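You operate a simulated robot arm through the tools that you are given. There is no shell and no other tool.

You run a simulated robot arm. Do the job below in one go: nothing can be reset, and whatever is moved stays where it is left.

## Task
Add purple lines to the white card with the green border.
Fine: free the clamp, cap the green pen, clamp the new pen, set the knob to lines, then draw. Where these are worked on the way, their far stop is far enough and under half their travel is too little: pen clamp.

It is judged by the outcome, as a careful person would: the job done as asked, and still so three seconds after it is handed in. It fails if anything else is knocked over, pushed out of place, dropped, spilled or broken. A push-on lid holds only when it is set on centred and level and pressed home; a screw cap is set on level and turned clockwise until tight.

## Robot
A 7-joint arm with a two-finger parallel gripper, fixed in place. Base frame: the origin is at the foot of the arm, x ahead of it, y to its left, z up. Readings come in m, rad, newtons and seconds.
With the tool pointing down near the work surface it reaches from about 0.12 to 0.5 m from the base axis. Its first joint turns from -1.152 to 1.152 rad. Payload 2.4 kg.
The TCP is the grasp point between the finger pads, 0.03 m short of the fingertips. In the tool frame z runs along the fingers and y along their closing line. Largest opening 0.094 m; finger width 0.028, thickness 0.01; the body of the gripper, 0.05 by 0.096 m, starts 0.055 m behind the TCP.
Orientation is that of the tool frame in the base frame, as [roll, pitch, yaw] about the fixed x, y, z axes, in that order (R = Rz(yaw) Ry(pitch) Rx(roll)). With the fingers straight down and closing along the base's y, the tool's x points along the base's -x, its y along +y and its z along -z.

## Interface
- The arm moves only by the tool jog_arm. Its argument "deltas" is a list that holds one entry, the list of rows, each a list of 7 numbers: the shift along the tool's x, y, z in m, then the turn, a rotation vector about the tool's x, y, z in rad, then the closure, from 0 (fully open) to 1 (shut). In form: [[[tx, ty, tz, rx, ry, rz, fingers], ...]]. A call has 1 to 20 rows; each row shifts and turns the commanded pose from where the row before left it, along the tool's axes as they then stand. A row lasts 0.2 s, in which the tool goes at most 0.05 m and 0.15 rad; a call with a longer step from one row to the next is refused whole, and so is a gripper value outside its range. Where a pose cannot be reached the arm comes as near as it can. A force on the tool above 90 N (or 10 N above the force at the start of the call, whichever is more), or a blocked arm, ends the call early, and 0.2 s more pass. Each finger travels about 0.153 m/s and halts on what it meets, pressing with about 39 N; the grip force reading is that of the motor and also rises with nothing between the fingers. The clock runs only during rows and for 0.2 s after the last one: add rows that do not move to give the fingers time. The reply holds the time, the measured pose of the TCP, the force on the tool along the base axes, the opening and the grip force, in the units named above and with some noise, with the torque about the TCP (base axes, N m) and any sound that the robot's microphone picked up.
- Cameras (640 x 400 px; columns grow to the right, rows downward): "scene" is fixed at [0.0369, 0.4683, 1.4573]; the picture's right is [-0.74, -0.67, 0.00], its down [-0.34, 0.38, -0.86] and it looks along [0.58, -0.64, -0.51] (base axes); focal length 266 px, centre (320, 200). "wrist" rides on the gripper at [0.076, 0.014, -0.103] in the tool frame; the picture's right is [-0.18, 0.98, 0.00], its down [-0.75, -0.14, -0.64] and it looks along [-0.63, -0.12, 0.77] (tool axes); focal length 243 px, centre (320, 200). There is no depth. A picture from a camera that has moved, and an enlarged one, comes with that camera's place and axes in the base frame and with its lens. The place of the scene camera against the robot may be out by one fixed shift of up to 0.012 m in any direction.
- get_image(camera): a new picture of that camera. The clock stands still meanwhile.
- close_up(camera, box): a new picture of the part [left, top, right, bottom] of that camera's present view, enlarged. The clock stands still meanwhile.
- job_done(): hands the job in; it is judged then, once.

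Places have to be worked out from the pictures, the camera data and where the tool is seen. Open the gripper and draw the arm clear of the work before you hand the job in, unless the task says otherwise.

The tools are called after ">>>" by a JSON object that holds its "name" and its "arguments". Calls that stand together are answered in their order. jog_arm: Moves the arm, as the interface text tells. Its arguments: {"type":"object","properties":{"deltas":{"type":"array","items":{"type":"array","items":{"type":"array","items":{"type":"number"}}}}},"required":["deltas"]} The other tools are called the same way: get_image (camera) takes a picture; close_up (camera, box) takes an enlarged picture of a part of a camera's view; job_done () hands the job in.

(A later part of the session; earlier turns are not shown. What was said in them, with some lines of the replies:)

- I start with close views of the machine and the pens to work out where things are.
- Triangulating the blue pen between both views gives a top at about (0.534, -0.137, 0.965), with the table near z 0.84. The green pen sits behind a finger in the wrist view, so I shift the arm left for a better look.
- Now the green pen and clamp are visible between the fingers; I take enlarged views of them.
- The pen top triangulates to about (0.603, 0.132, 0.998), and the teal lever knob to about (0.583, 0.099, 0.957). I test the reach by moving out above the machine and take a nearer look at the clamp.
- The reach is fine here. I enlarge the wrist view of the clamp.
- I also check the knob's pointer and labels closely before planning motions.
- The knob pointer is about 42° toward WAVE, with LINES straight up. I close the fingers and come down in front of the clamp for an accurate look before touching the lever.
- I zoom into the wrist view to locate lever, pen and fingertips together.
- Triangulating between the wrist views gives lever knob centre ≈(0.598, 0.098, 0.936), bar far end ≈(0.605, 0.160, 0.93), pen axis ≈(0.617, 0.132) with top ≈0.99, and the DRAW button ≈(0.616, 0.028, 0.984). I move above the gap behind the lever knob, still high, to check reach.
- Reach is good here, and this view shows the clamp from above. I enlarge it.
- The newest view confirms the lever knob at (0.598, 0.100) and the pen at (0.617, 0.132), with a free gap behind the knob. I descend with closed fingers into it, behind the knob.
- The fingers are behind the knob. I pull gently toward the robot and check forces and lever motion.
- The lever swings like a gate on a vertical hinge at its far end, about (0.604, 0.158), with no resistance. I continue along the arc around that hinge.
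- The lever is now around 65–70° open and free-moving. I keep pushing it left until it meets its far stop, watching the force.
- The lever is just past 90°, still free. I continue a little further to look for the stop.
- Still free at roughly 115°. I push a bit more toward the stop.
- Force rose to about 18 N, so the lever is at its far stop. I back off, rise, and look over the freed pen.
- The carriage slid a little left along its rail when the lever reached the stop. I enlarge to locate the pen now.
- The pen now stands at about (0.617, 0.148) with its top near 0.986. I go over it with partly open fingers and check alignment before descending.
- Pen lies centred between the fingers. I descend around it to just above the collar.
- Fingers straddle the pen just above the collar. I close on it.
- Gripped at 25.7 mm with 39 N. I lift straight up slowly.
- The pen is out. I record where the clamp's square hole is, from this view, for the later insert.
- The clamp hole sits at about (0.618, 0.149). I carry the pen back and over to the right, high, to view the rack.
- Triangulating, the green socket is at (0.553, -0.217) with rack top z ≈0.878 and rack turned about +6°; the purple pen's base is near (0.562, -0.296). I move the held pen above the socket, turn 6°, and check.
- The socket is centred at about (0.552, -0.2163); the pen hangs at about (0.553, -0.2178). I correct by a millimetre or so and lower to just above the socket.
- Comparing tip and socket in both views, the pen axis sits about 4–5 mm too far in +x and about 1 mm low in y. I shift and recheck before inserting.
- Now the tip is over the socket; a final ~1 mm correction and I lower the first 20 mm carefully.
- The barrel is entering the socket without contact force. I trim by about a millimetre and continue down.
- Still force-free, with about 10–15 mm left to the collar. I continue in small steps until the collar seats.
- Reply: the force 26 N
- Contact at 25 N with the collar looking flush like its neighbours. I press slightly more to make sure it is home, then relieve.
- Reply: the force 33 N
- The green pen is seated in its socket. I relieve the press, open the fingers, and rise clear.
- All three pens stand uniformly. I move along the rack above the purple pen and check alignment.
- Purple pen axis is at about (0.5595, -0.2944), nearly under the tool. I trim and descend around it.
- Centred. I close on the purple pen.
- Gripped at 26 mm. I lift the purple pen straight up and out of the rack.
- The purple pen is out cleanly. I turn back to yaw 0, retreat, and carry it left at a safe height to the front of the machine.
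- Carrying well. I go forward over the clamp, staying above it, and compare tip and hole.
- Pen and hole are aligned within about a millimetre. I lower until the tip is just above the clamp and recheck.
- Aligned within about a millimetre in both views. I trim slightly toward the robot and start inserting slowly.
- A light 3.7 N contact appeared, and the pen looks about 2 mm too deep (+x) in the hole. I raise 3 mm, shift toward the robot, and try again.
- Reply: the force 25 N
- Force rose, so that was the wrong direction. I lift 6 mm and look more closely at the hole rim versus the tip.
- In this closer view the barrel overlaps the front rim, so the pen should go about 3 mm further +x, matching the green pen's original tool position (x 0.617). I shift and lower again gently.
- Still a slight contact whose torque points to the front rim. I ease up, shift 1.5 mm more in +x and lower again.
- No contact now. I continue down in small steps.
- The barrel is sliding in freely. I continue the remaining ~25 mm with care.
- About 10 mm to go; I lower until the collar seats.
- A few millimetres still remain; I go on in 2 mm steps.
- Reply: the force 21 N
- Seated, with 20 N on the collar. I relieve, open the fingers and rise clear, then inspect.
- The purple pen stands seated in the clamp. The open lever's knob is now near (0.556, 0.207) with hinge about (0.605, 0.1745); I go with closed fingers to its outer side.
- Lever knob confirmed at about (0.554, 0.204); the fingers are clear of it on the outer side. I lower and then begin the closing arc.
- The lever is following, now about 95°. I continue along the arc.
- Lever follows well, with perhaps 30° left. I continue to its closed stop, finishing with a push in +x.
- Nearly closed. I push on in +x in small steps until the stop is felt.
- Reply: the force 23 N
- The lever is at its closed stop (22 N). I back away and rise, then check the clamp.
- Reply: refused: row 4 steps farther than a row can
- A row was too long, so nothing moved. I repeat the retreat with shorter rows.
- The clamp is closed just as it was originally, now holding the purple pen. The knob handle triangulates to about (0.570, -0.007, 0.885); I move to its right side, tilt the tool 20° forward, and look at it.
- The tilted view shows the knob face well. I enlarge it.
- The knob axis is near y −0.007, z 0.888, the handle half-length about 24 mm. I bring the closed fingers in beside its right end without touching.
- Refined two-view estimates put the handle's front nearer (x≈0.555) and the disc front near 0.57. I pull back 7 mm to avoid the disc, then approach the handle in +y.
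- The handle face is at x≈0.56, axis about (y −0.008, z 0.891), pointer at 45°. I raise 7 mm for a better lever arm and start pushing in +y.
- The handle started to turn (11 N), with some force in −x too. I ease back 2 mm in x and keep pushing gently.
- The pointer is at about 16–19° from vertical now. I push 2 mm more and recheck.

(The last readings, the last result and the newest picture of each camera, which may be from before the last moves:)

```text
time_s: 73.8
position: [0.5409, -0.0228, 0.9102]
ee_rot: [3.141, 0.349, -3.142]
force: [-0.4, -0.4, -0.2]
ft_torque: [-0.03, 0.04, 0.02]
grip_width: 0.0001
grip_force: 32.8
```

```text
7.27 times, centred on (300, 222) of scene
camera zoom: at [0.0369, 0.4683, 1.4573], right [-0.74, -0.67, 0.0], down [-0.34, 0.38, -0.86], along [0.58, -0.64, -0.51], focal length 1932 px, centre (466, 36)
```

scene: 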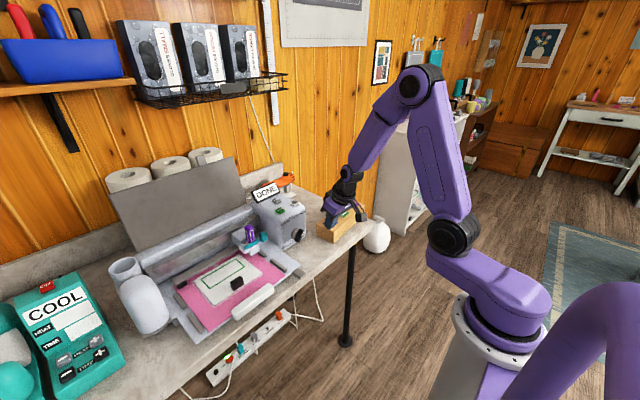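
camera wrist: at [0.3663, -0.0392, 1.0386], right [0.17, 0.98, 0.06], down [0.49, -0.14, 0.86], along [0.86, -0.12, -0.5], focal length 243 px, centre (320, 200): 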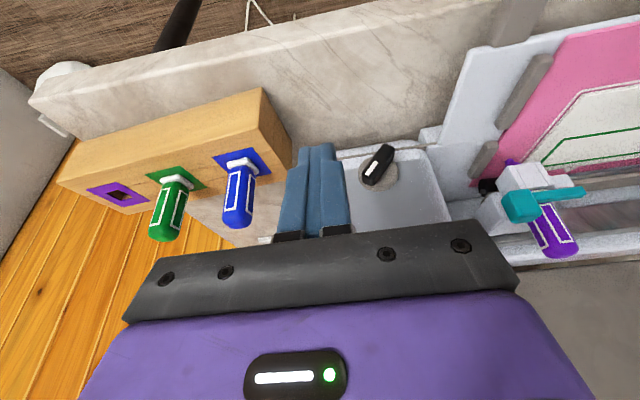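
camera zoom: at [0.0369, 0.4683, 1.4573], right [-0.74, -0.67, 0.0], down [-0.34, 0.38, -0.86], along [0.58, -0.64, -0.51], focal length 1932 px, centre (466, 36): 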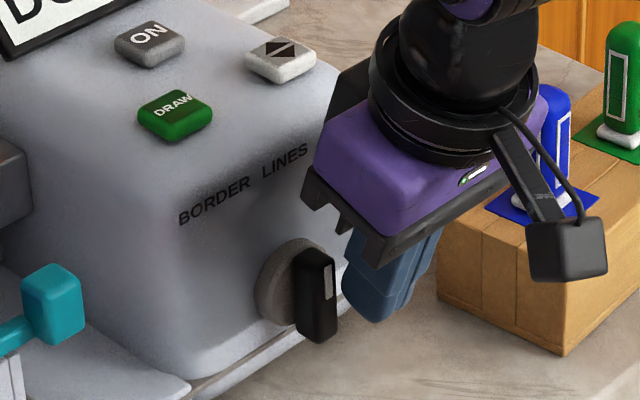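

The knob snapped into place (force gone) and now points straight up at LINES. I back off to the right, retreat, and verify.

>>> {"name": "jog_arm", "arguments": {"deltas": [[[0, -0.006, 0, 0, 0, 0, 1], [0, -0.01, 0, 0, 0, 0, 1], [0, 0, -0.03, 0, 0, 0, 1], [0, 0, -0.04, 0, 0, 0, 1], [0.01, 0, -0.04, 0, 0, 0, 1], [0.02, 0, -0.03, 0, 0, 0, 1], [0, 0, 0, 0, 0, 0, 1]]]}}

>>> {"name": "get_image", "arguments": {"camera": "wrist"}}

>>> {"name": "close_up", "arguments": {"camera": "scene", "box": [270, 185, 330, 250]}}

```text
time_s: 75.4
position: [0.4622, -0.0389, 1.0319]
ee_rot: [-3.141, 0.349, -3.141]
force: [0.3, 0.4, 0.2]
ft_torque: [0.01, 0.0, 0.01]
grip_width: 0.0
grip_force: 33.1
```

```text
taken
camera wrist: at [0.3553, -0.0249, 1.103], right [0.17, 0.98, 0.06], down [0.49, -0.14, 0.86], along [0.85, -0.12, -0.51], focal length 243 px, centre (320, 200)
```

wrist: 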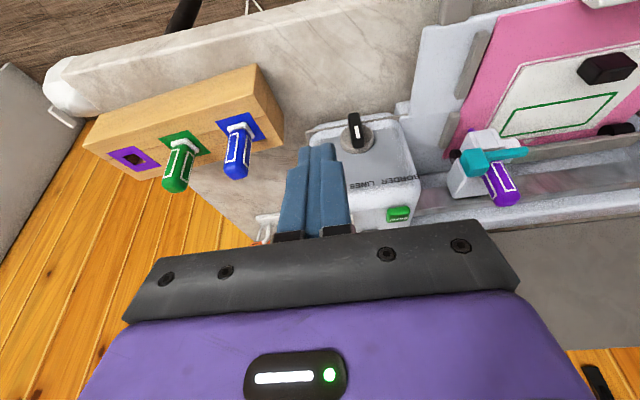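

```text
6.15 times, centred on (300, 218) of scene
camera zoom: at [0.0369, 0.4683, 1.4573], right [-0.74, -0.67, 0.0], down [-0.34, 0.38, -0.86], along [0.58, -0.64, -0.51], focal length 1635 px, centre (443, 92)
```

zoom: 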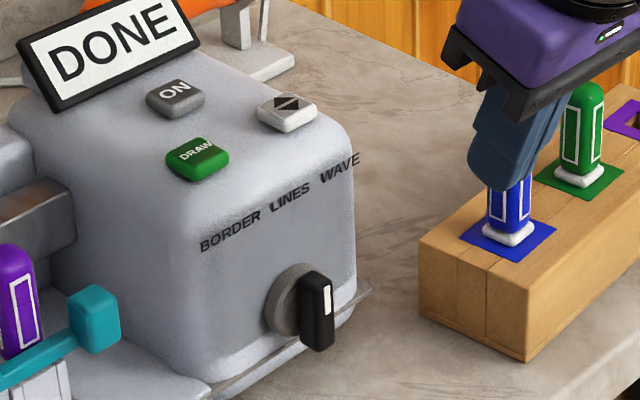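

Knob verified at LINES. I straighten the tool and move up over the DRAW button area for a precise look.

>>> {"name": "jog_arm", "arguments": {"deltas": [[[0, 0, -0.02, 0, 0.1163, 0, 1], [0, 0, -0.02, 0, 0.1163, 0, 1], [0, 0, -0.01, 0, 0.1164, 0, 1], [-0.03, 0.02, 0, 0, 0, 0, 1], [-0.03, 0.02, 0, 0, 0, 0, 1], [-0.03, 0.02, 0, 0, 0, 0, 1], [0, 0, 0, 0, 0, 0, 1]]]}}

>>> {"name": "get_image", "arguments": {"camera": "wrist"}}

```text
time_s: 77.0
position: [0.5443, 0.0214, 1.0811]
ee_rot: [-3.14, 0.0, -3.141]
force: [0.8, 0.0, 0.2]
ft_torque: [-0.03, 0.02, 0.0]
grip_width: 0.0
grip_force: 33.0
```

```text
taken
camera wrist: at [0.4677, 0.0362, 1.1831], right [0.18, 0.98, 0.0], down [0.75, -0.14, 0.64], along [0.63, -0.12, -0.77], focal length 243 px, centre (320, 200)
```

wrist: 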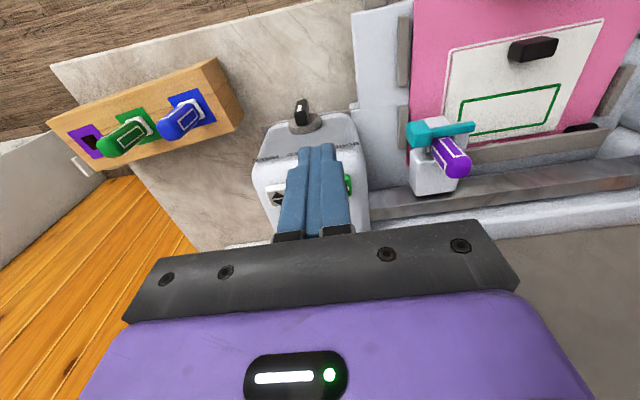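

From earlier views the DRAW button centre is (0.618, 0.028) with top near 0.983. I move the closed fingertips above it and check with the scene camera.

>>> {"name": "jog_arm", "arguments": {"deltas": [[[-0.035, 0.004, 0, 0, 0, 0, 1], [-0.038, 0.0026, 0, 0, 0, 0, 1], [0, 0, 0.025, 0, 0, 0, 1], [0, 0, 0.015, 0, 0, 0, 1], [0, 0, 0, 0, 0, 0, 1]]]}}

>>> {"name": "close_up", "arguments": {"camera": "scene", "box": [250, 180, 310, 230]}}

>>> {"name": "close_up", "arguments": {"camera": "wrist", "box": [240, 80, 400, 240]}}

```text
time_s: 78.2
position: [0.6167, 0.0276, 1.0379]
ee_rot: [3.141, 0.0, -3.141]
force: [-0.1, 0.0, 0.1]
ft_torque: [0.01, -0.03, 0.01]
grip_width: 0.0
grip_force: 32.7
```

```text
8.00 times, centred on (280, 205) of scene
camera zoom: at [0.0369, 0.4683, 1.4573], right [-0.74, -0.67, 0.0], down [-0.34, 0.38, -0.86], along [0.58, -0.64, -0.51], focal length 2125 px, centre (640, 160)
```

zoom: 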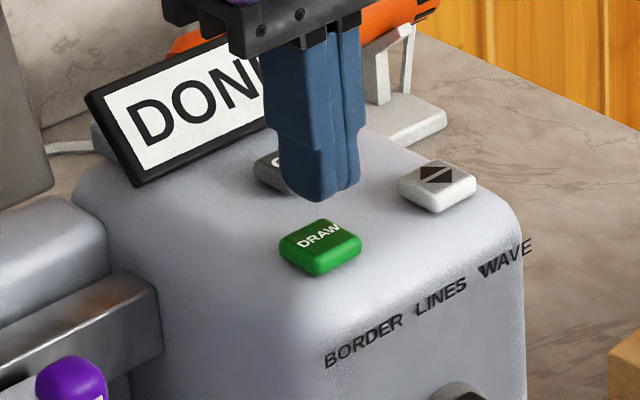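

```text
2.50 times, centred on (320, 160) of wrist
camera zoom: at [0.5402, 0.0413, 1.1417], right [0.18, 0.98, 0.0], down [0.75, -0.14, 0.64], along [0.63, -0.12, -0.77], focal length 606 px, centre (320, 300)
```

zoom: 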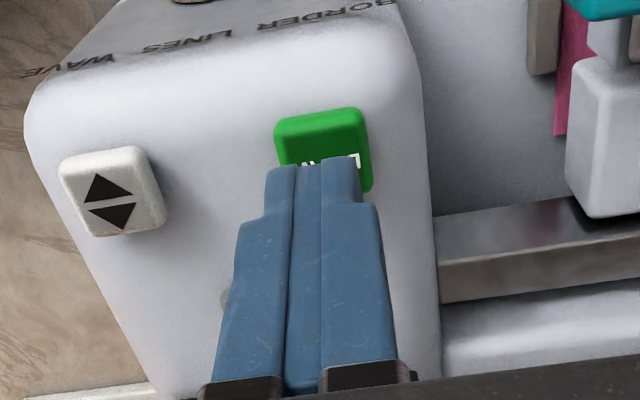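

The fingertips are directly above the DRAW button. I lower and press gently until it responds.

>>> {"name": "jog_arm", "arguments": {"deltas": [[[-0.001, 0, 0.01, 0, 0, 0, 1], [0, 0, 0.008, 0, 0, 0, 1], [0, 0, 0.003, 0, 0, 0, 1], [0, 0, 0.002, 0, 0, 0, 1], [0, 0, 0.002, 0, 0, 0, 1], [0, 0, 0, 0, 0, 0, 1]]]}}

>>> {"name": "close_up", "arguments": {"camera": "scene", "box": [250, 180, 310, 230]}}

```text
time_s: 79.6
position: [0.6175, 0.027, 1.0152]
ee_rot: [3.141, 0.001, -3.142]
force: [0.0, 1.2, 0.8]
ft_torque: [0.04, -0.02, 0.0]
grip_width: 0.0
grip_force: 33.2
```

```text
8.00 times, centred on (280, 205) of scene
camera zoom: at [0.0369, 0.4683, 1.4573], right [-0.74, -0.67, 0.0], down [-0.34, 0.38, -0.86], along [0.58, -0.64, -0.51], focal length 2125 px, centre (640, 160)
```

zoom: 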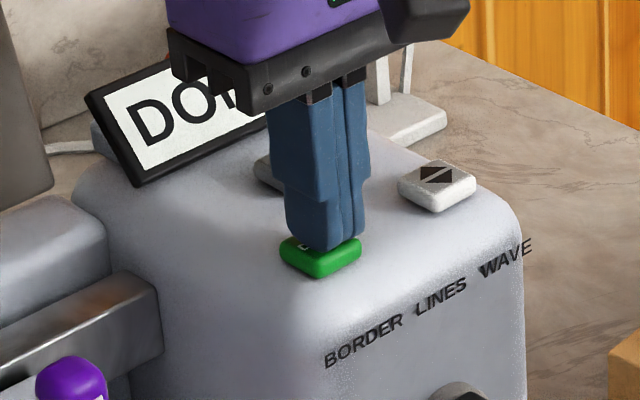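

Just about touching. I press in 1 mm steps while watching for force and a response.

>>> {"name": "jog_arm", "arguments": {"deltas": [[[0, 0, 0.001, 0, 0, 0, 1], [0, 0, 0.001, 0, 0, 0, 1], [0, 0, 0.001, 0, 0, 0, 1], [0, 0, 0, 0, 0, 0, 1]]]}}

>>> {"name": "close_up", "arguments": {"camera": "scene", "box": [220, 180, 310, 256]}}

```text
time_s: 80.6
position: [0.6169, 0.0279, 1.0103]
ee_rot: [-3.141, 0.001, -3.141]
force: [1.0, -0.7, 2.7]
ft_torque: [-0.04, -0.03, -0.03]
grip_width: 0.0003
grip_force: 32.9
heard: click
```

```text
5.26 times, centred on (265, 218) of scene
camera zoom: at [0.0369, 0.4683, 1.4573], right [-0.74, -0.67, 0.0], down [-0.34, 0.38, -0.86], along [0.58, -0.64, -0.51], focal length 1398 px, centre (610, 105)
```

zoom: 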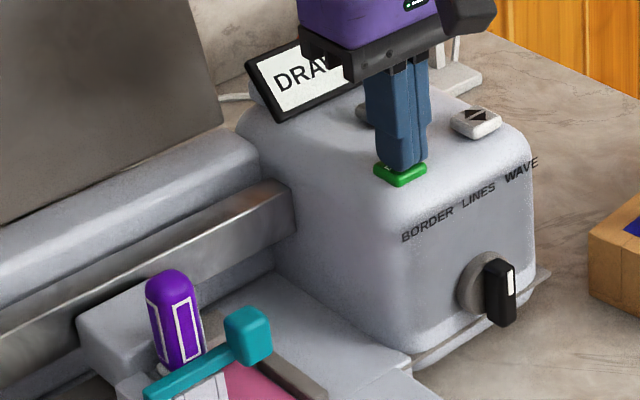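

A click was heard and the display changed to DRAW; the carriage is moving. I lift straight up off the button and stay clear while it draws.

>>> {"name": "jog_arm", "arguments": {"deltas": [[[0, 0, -0.02, 0, 0, 0, 1], [0, 0, -0.03, 0, 0, 0, 1], [0, 0, -0.04, 0, 0, 0, 1], [0, 0, -0.04, 0, 0, 0, 1], [0.03, -0.03, -0.02, 0, 0, 0, 0.5], [0.03, -0.03, 0, 0, 0, 0, 0], [0, 0, 0, 0, 0, 0, 0], [0, 0, 0, 0, 0, 0, 0]]]}}

>>> {"name": "get_image", "arguments": {"camera": "wrist"}}

>>> {"name": "close_up", "arguments": {"camera": "scene", "box": [150, 160, 330, 330]}}

```text
time_s: 82.4
position: [0.5549, -0.0358, 1.1571]
ee_rot: [3.141, 0.0, 3.141]
force: [-0.4, 0.9, 0.4]
ft_torque: [0.0, 0.03, -0.02]
grip_width: 0.0938
grip_force: 0.0
```

```text
taken
camera wrist: at [0.479, -0.0223, 1.2611], right [0.18, 0.98, 0.0], down [0.75, -0.14, 0.64], along [0.63, -0.12, -0.77], focal length 243 px, centre (320, 200)
```

wrist: 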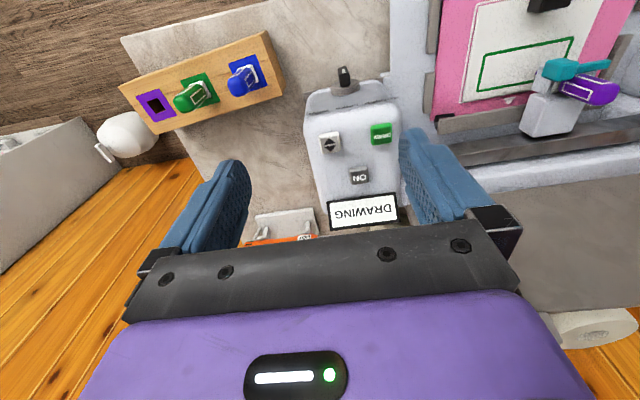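

```text
2.35 times, centred on (240, 245) of scene
camera zoom: at [0.0369, 0.4683, 1.4573], right [-0.74, -0.67, 0.0], down [-0.34, 0.38, -0.86], along [0.58, -0.64, -0.51], focal length 625 px, centre (508, 94)
```

zoom: 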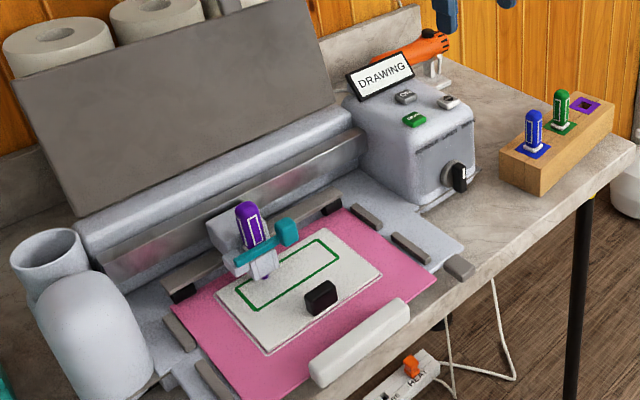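

It shows DRAWING with the carriage moving. I draw the arm back clear while waiting.

>>> {"name": "jog_arm", "arguments": {"deltas": [[[0.04, 0, -0.02, 0, 0, 0, 0], [0.04, 0, -0.02, 0, 0, 0, 0], [0.04, 0, -0.03, 0, 0, 0, 0], [0.04, 0, -0.03, 0, 0, 0, 0], [0.03, 0, -0.02, 0, 0, 0, 0], [0, 0, 0, 0, 0, 0, 0], [0, 0, 0, 0, 0, 0, 0], [0, 0, 0, 0, 0, 0, 0], [0, 0, 0, 0, 0, 0, 0], [0, 0, 0, 0, 0, 0, 0], [0, 0, 0, 0, 0, 0, 0], [0, 0, 0, 0, 0, 0, 0], [0, 0, 0, 0, 0, 0, 0], [0, 0, 0, 0, 0, 0, 0], [0, 0, 0, 0, 0, 0, 0], [0, 0, 0, 0, 0, 0, 0], [0, 0, 0, 0, 0, 0, 0], [0, 0, 0, 0, 0, 0, 0], [0, 0, 0, 0, 0, 0, 0], [0, 0, 0, 0, 0, 0, 0]]]}}

>>> {"name": "close_up", "arguments": {"camera": "scene", "box": [150, 160, 330, 330]}}

```text
time_s: 86.6
position: [0.367, -0.0316, 1.2798]
ee_rot: [3.141, 0.0, -3.141]
force: [-1.0, -0.4, -0.4]
ft_torque: [-0.01, 0.0, 0.0]
grip_width: 0.0939
grip_force: 0.1
```

```text
2.35 times, centred on (240, 245) of scene
camera zoom: at [0.0369, 0.4683, 1.4573], right [-0.74, -0.67, 0.0], down [-0.34, 0.38, -0.86], along [0.58, -0.64, -0.51], focal length 625 px, centre (508, 94)
```

zoom: 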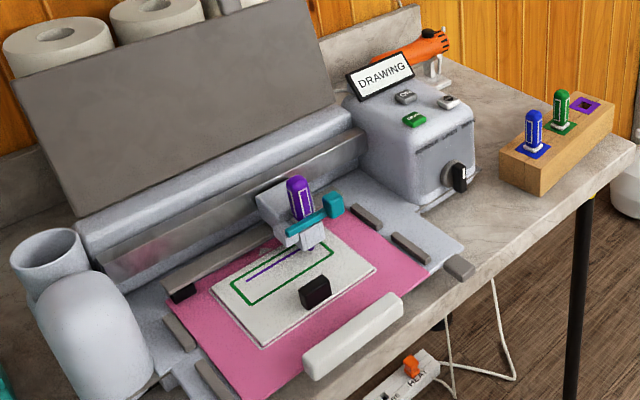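

Purple lines are appearing inside the green border. I keep waiting with the arm still.

>>> {"name": "jog_arm", "arguments": {"deltas": [[[0, 0, 0, 0, 0, 0, 0], [0, 0, 0, 0, 0, 0, 0], [0, 0, 0, 0, 0, 0, 0], [0, 0, 0, 0, 0, 0, 0], [0, 0, 0, 0, 0, 0, 0], [0, 0, 0, 0, 0, 0, 0], [0, 0, 0, 0, 0, 0, 0], [0, 0, 0, 0, 0, 0, 0], [0, 0, 0, 0, 0, 0, 0], [0, 0, 0, 0, 0, 0, 0], [0, 0, 0, 0, 0, 0, 0], [0, 0, 0, 0, 0, 0, 0], [0, 0, 0, 0, 0, 0, 0], [0, 0, 0, 0, 0, 0, 0], [0, 0, 0, 0, 0, 0, 0], [0, 0, 0, 0, 0, 0, 0], [0, 0, 0, 0, 0, 0, 0], [0, 0, 0, 0, 0, 0, 0], [0, 0, 0, 0, 0, 0, 0], [0, 0, 0, 0, 0, 0, 0]]]}}

>>> {"name": "close_up", "arguments": {"camera": "scene", "box": [150, 160, 330, 330]}}

```text
time_s: 90.8
position: [0.3678, -0.0314, 1.2792]
ee_rot: [-3.141, 0.0, 3.141]
force: [-0.6, 0.1, -1.2]
ft_torque: [0.04, 0.02, 0.02]
grip_width: 0.0942
grip_force: 0.0
```

```text
2.35 times, centred on (240, 245) of scene
camera zoom: at [0.0369, 0.4683, 1.4573], right [-0.74, -0.67, 0.0], down [-0.34, 0.38, -0.86], along [0.58, -0.64, -0.51], focal length 625 px, centre (508, 94)
```

zoom: 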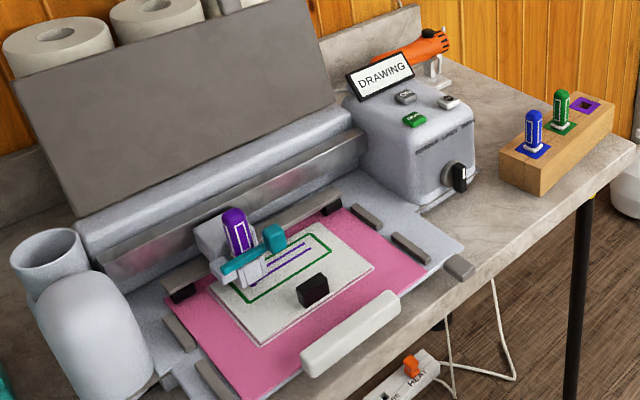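

More lines are being drawn; still DRAWING. I wait on.

>>> {"name": "jog_arm", "arguments": {"deltas": [[[0, 0, 0, 0, 0, 0, 0], [0, 0, 0, 0, 0, 0, 0], [0, 0, 0, 0, 0, 0, 0], [0, 0, 0, 0, 0, 0, 0], [0, 0, 0, 0, 0, 0, 0], [0, 0, 0, 0, 0, 0, 0], [0, 0, 0, 0, 0, 0, 0], [0, 0, 0, 0, 0, 0, 0], [0, 0, 0, 0, 0, 0, 0], [0, 0, 0, 0, 0, 0, 0], [0, 0, 0, 0, 0, 0, 0], [0, 0, 0, 0, 0, 0, 0], [0, 0, 0, 0, 0, 0, 0], [0, 0, 0, 0, 0, 0, 0], [0, 0, 0, 0, 0, 0, 0], [0, 0, 0, 0, 0, 0, 0], [0, 0, 0, 0, 0, 0, 0], [0, 0, 0, 0, 0, 0, 0], [0, 0, 0, 0, 0, 0, 0], [0, 0, 0, 0, 0, 0, 0]]]}}

>>> {"name": "close_up", "arguments": {"camera": "scene", "box": [150, 160, 330, 330]}}

```text
time_s: 95.0
position: [0.3665, -0.0317, 1.2802]
ee_rot: [-3.141, 0.001, -3.141]
force: [-0.6, -0.4, 0.2]
ft_torque: [0.01, 0.0, 0.01]
grip_width: 0.0942
grip_force: 0.0
```

```text
2.35 times, centred on (240, 245) of scene
camera zoom: at [0.0369, 0.4683, 1.4573], right [-0.74, -0.67, 0.0], down [-0.34, 0.38, -0.86], along [0.58, -0.64, -0.51], focal length 625 px, centre (508, 94)
```

zoom: 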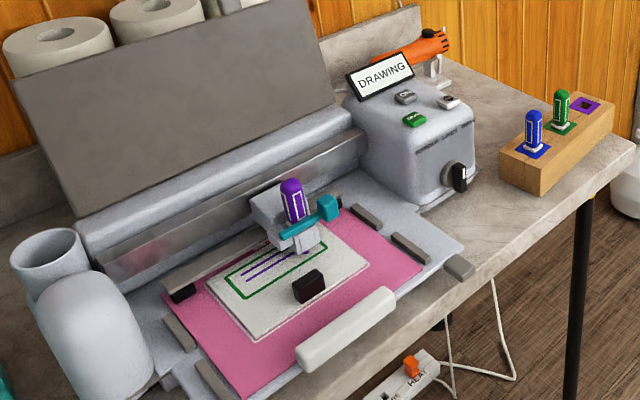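

A third line is under way. I keep waiting until the display shows DONE.

>>> {"name": "jog_arm", "arguments": {"deltas": [[[0, 0, 0, 0, 0, 0, 0], [0, 0, 0, 0, 0, 0, 0], [0, 0, 0, 0, 0, 0, 0], [0, 0, 0, 0, 0, 0, 0], [0, 0, 0, 0, 0, 0, 0], [0, 0, 0, 0, 0, 0, 0], [0, 0, 0, 0, 0, 0, 0], [0, 0, 0, 0, 0, 0, 0], [0, 0, 0, 0, 0, 0, 0], [0, 0, 0, 0, 0, 0, 0], [0, 0, 0, 0, 0, 0, 0], [0, 0, 0, 0, 0, 0, 0], [0, 0, 0, 0, 0, 0, 0], [0, 0, 0, 0, 0, 0, 0], [0, 0, 0, 0, 0, 0, 0], [0, 0, 0, 0, 0, 0, 0], [0, 0, 0, 0, 0, 0, 0], [0, 0, 0, 0, 0, 0, 0], [0, 0, 0, 0, 0, 0, 0], [0, 0, 0, 0, 0, 0, 0]]]}}

>>> {"name": "close_up", "arguments": {"camera": "scene", "box": [150, 160, 330, 330]}}

```text
time_s: 99.2
position: [0.3658, -0.0321, 1.2789]
ee_rot: [-3.141, 0.0, 3.141]
force: [0.0, 0.7, -0.6]
ft_torque: [0.0, 0.0, 0.0]
grip_width: 0.094
grip_force: 0.1
```

```text
2.35 times, centred on (240, 245) of scene
camera zoom: at [0.0369, 0.4683, 1.4573], right [-0.74, -0.67, 0.0], down [-0.34, 0.38, -0.86], along [0.58, -0.64, -0.51], focal length 625 px, centre (508, 94)
```

zoom: 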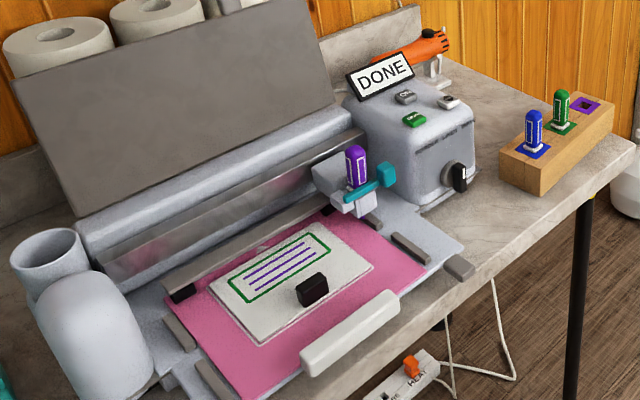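

The display reads DONE, and I check the card, the rack and the room before handing in.

>>> {"name": "close_up", "arguments": {"camera": "scene", "box": [195, 230, 275, 310]}}

>>> {"name": "get_image", "arguments": {"camera": "scene"}}

>>> {"name": "close_up", "arguments": {"camera": "scene", "box": [230, 170, 390, 250]}}

```text
5.00 times, centred on (235, 270) of scene
camera zoom: at [0.0369, 0.4683, 1.4573], right [-0.74, -0.67, 0.0], down [-0.34, 0.38, -0.86], along [0.58, -0.64, -0.51], focal length 1328 px, centre (745, -150)
```

zoom: 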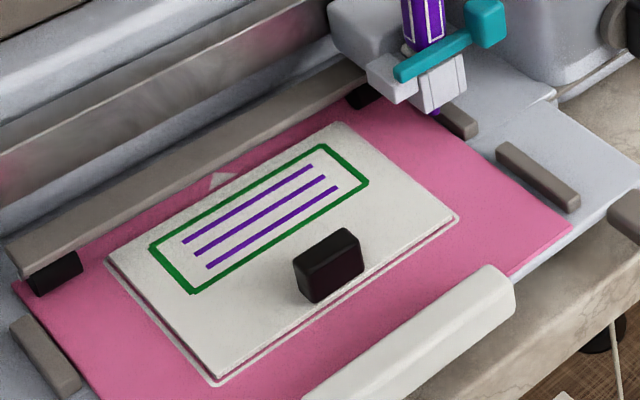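

```text
taken
```

scene: 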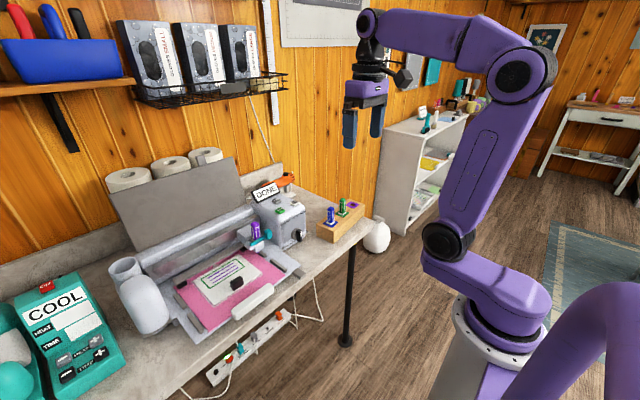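

```text
4.00 times, centred on (310, 210) of scene
camera zoom: at [0.0369, 0.4683, 1.4573], right [-0.74, -0.67, 0.0], down [-0.34, 0.38, -0.86], along [0.58, -0.64, -0.51], focal length 1063 px, centre (360, 160)
```

zoom: 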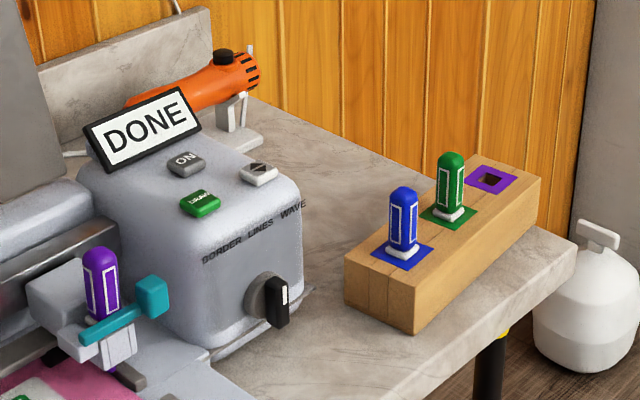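

Three purple lines are drawn inside the green border and the display reads DONE. The green pen is in its socket, nothing else is disturbed, and the arm is clear with its gripper open, so I hand in the job.

>>> {"name": "job_done", "arguments": {}}

```text
The job is handed in.
```

The card now has three purple lines inside its green border, and the machine's display reads DONE. I have handed the job in.

- **Green pen:** I opened the clamp to its far stop and moved the green pen to its socket in the rack. I pressed it down until its collar seated.
- **Purple pen:** It is seated in the clamp, and the lever is closed to its stop. It is still there, as the task did not ask for it to be put back.
- **Knob:** It snapped into place pointing straight up at LINES.
- **Carriage:** It slid about 16 mm along its rail when the lever reached its open stop. The machine moved it on its own during drawing.

Nothing else looked out of place in the final pictures, and the arm is drawn back with the gripper open.
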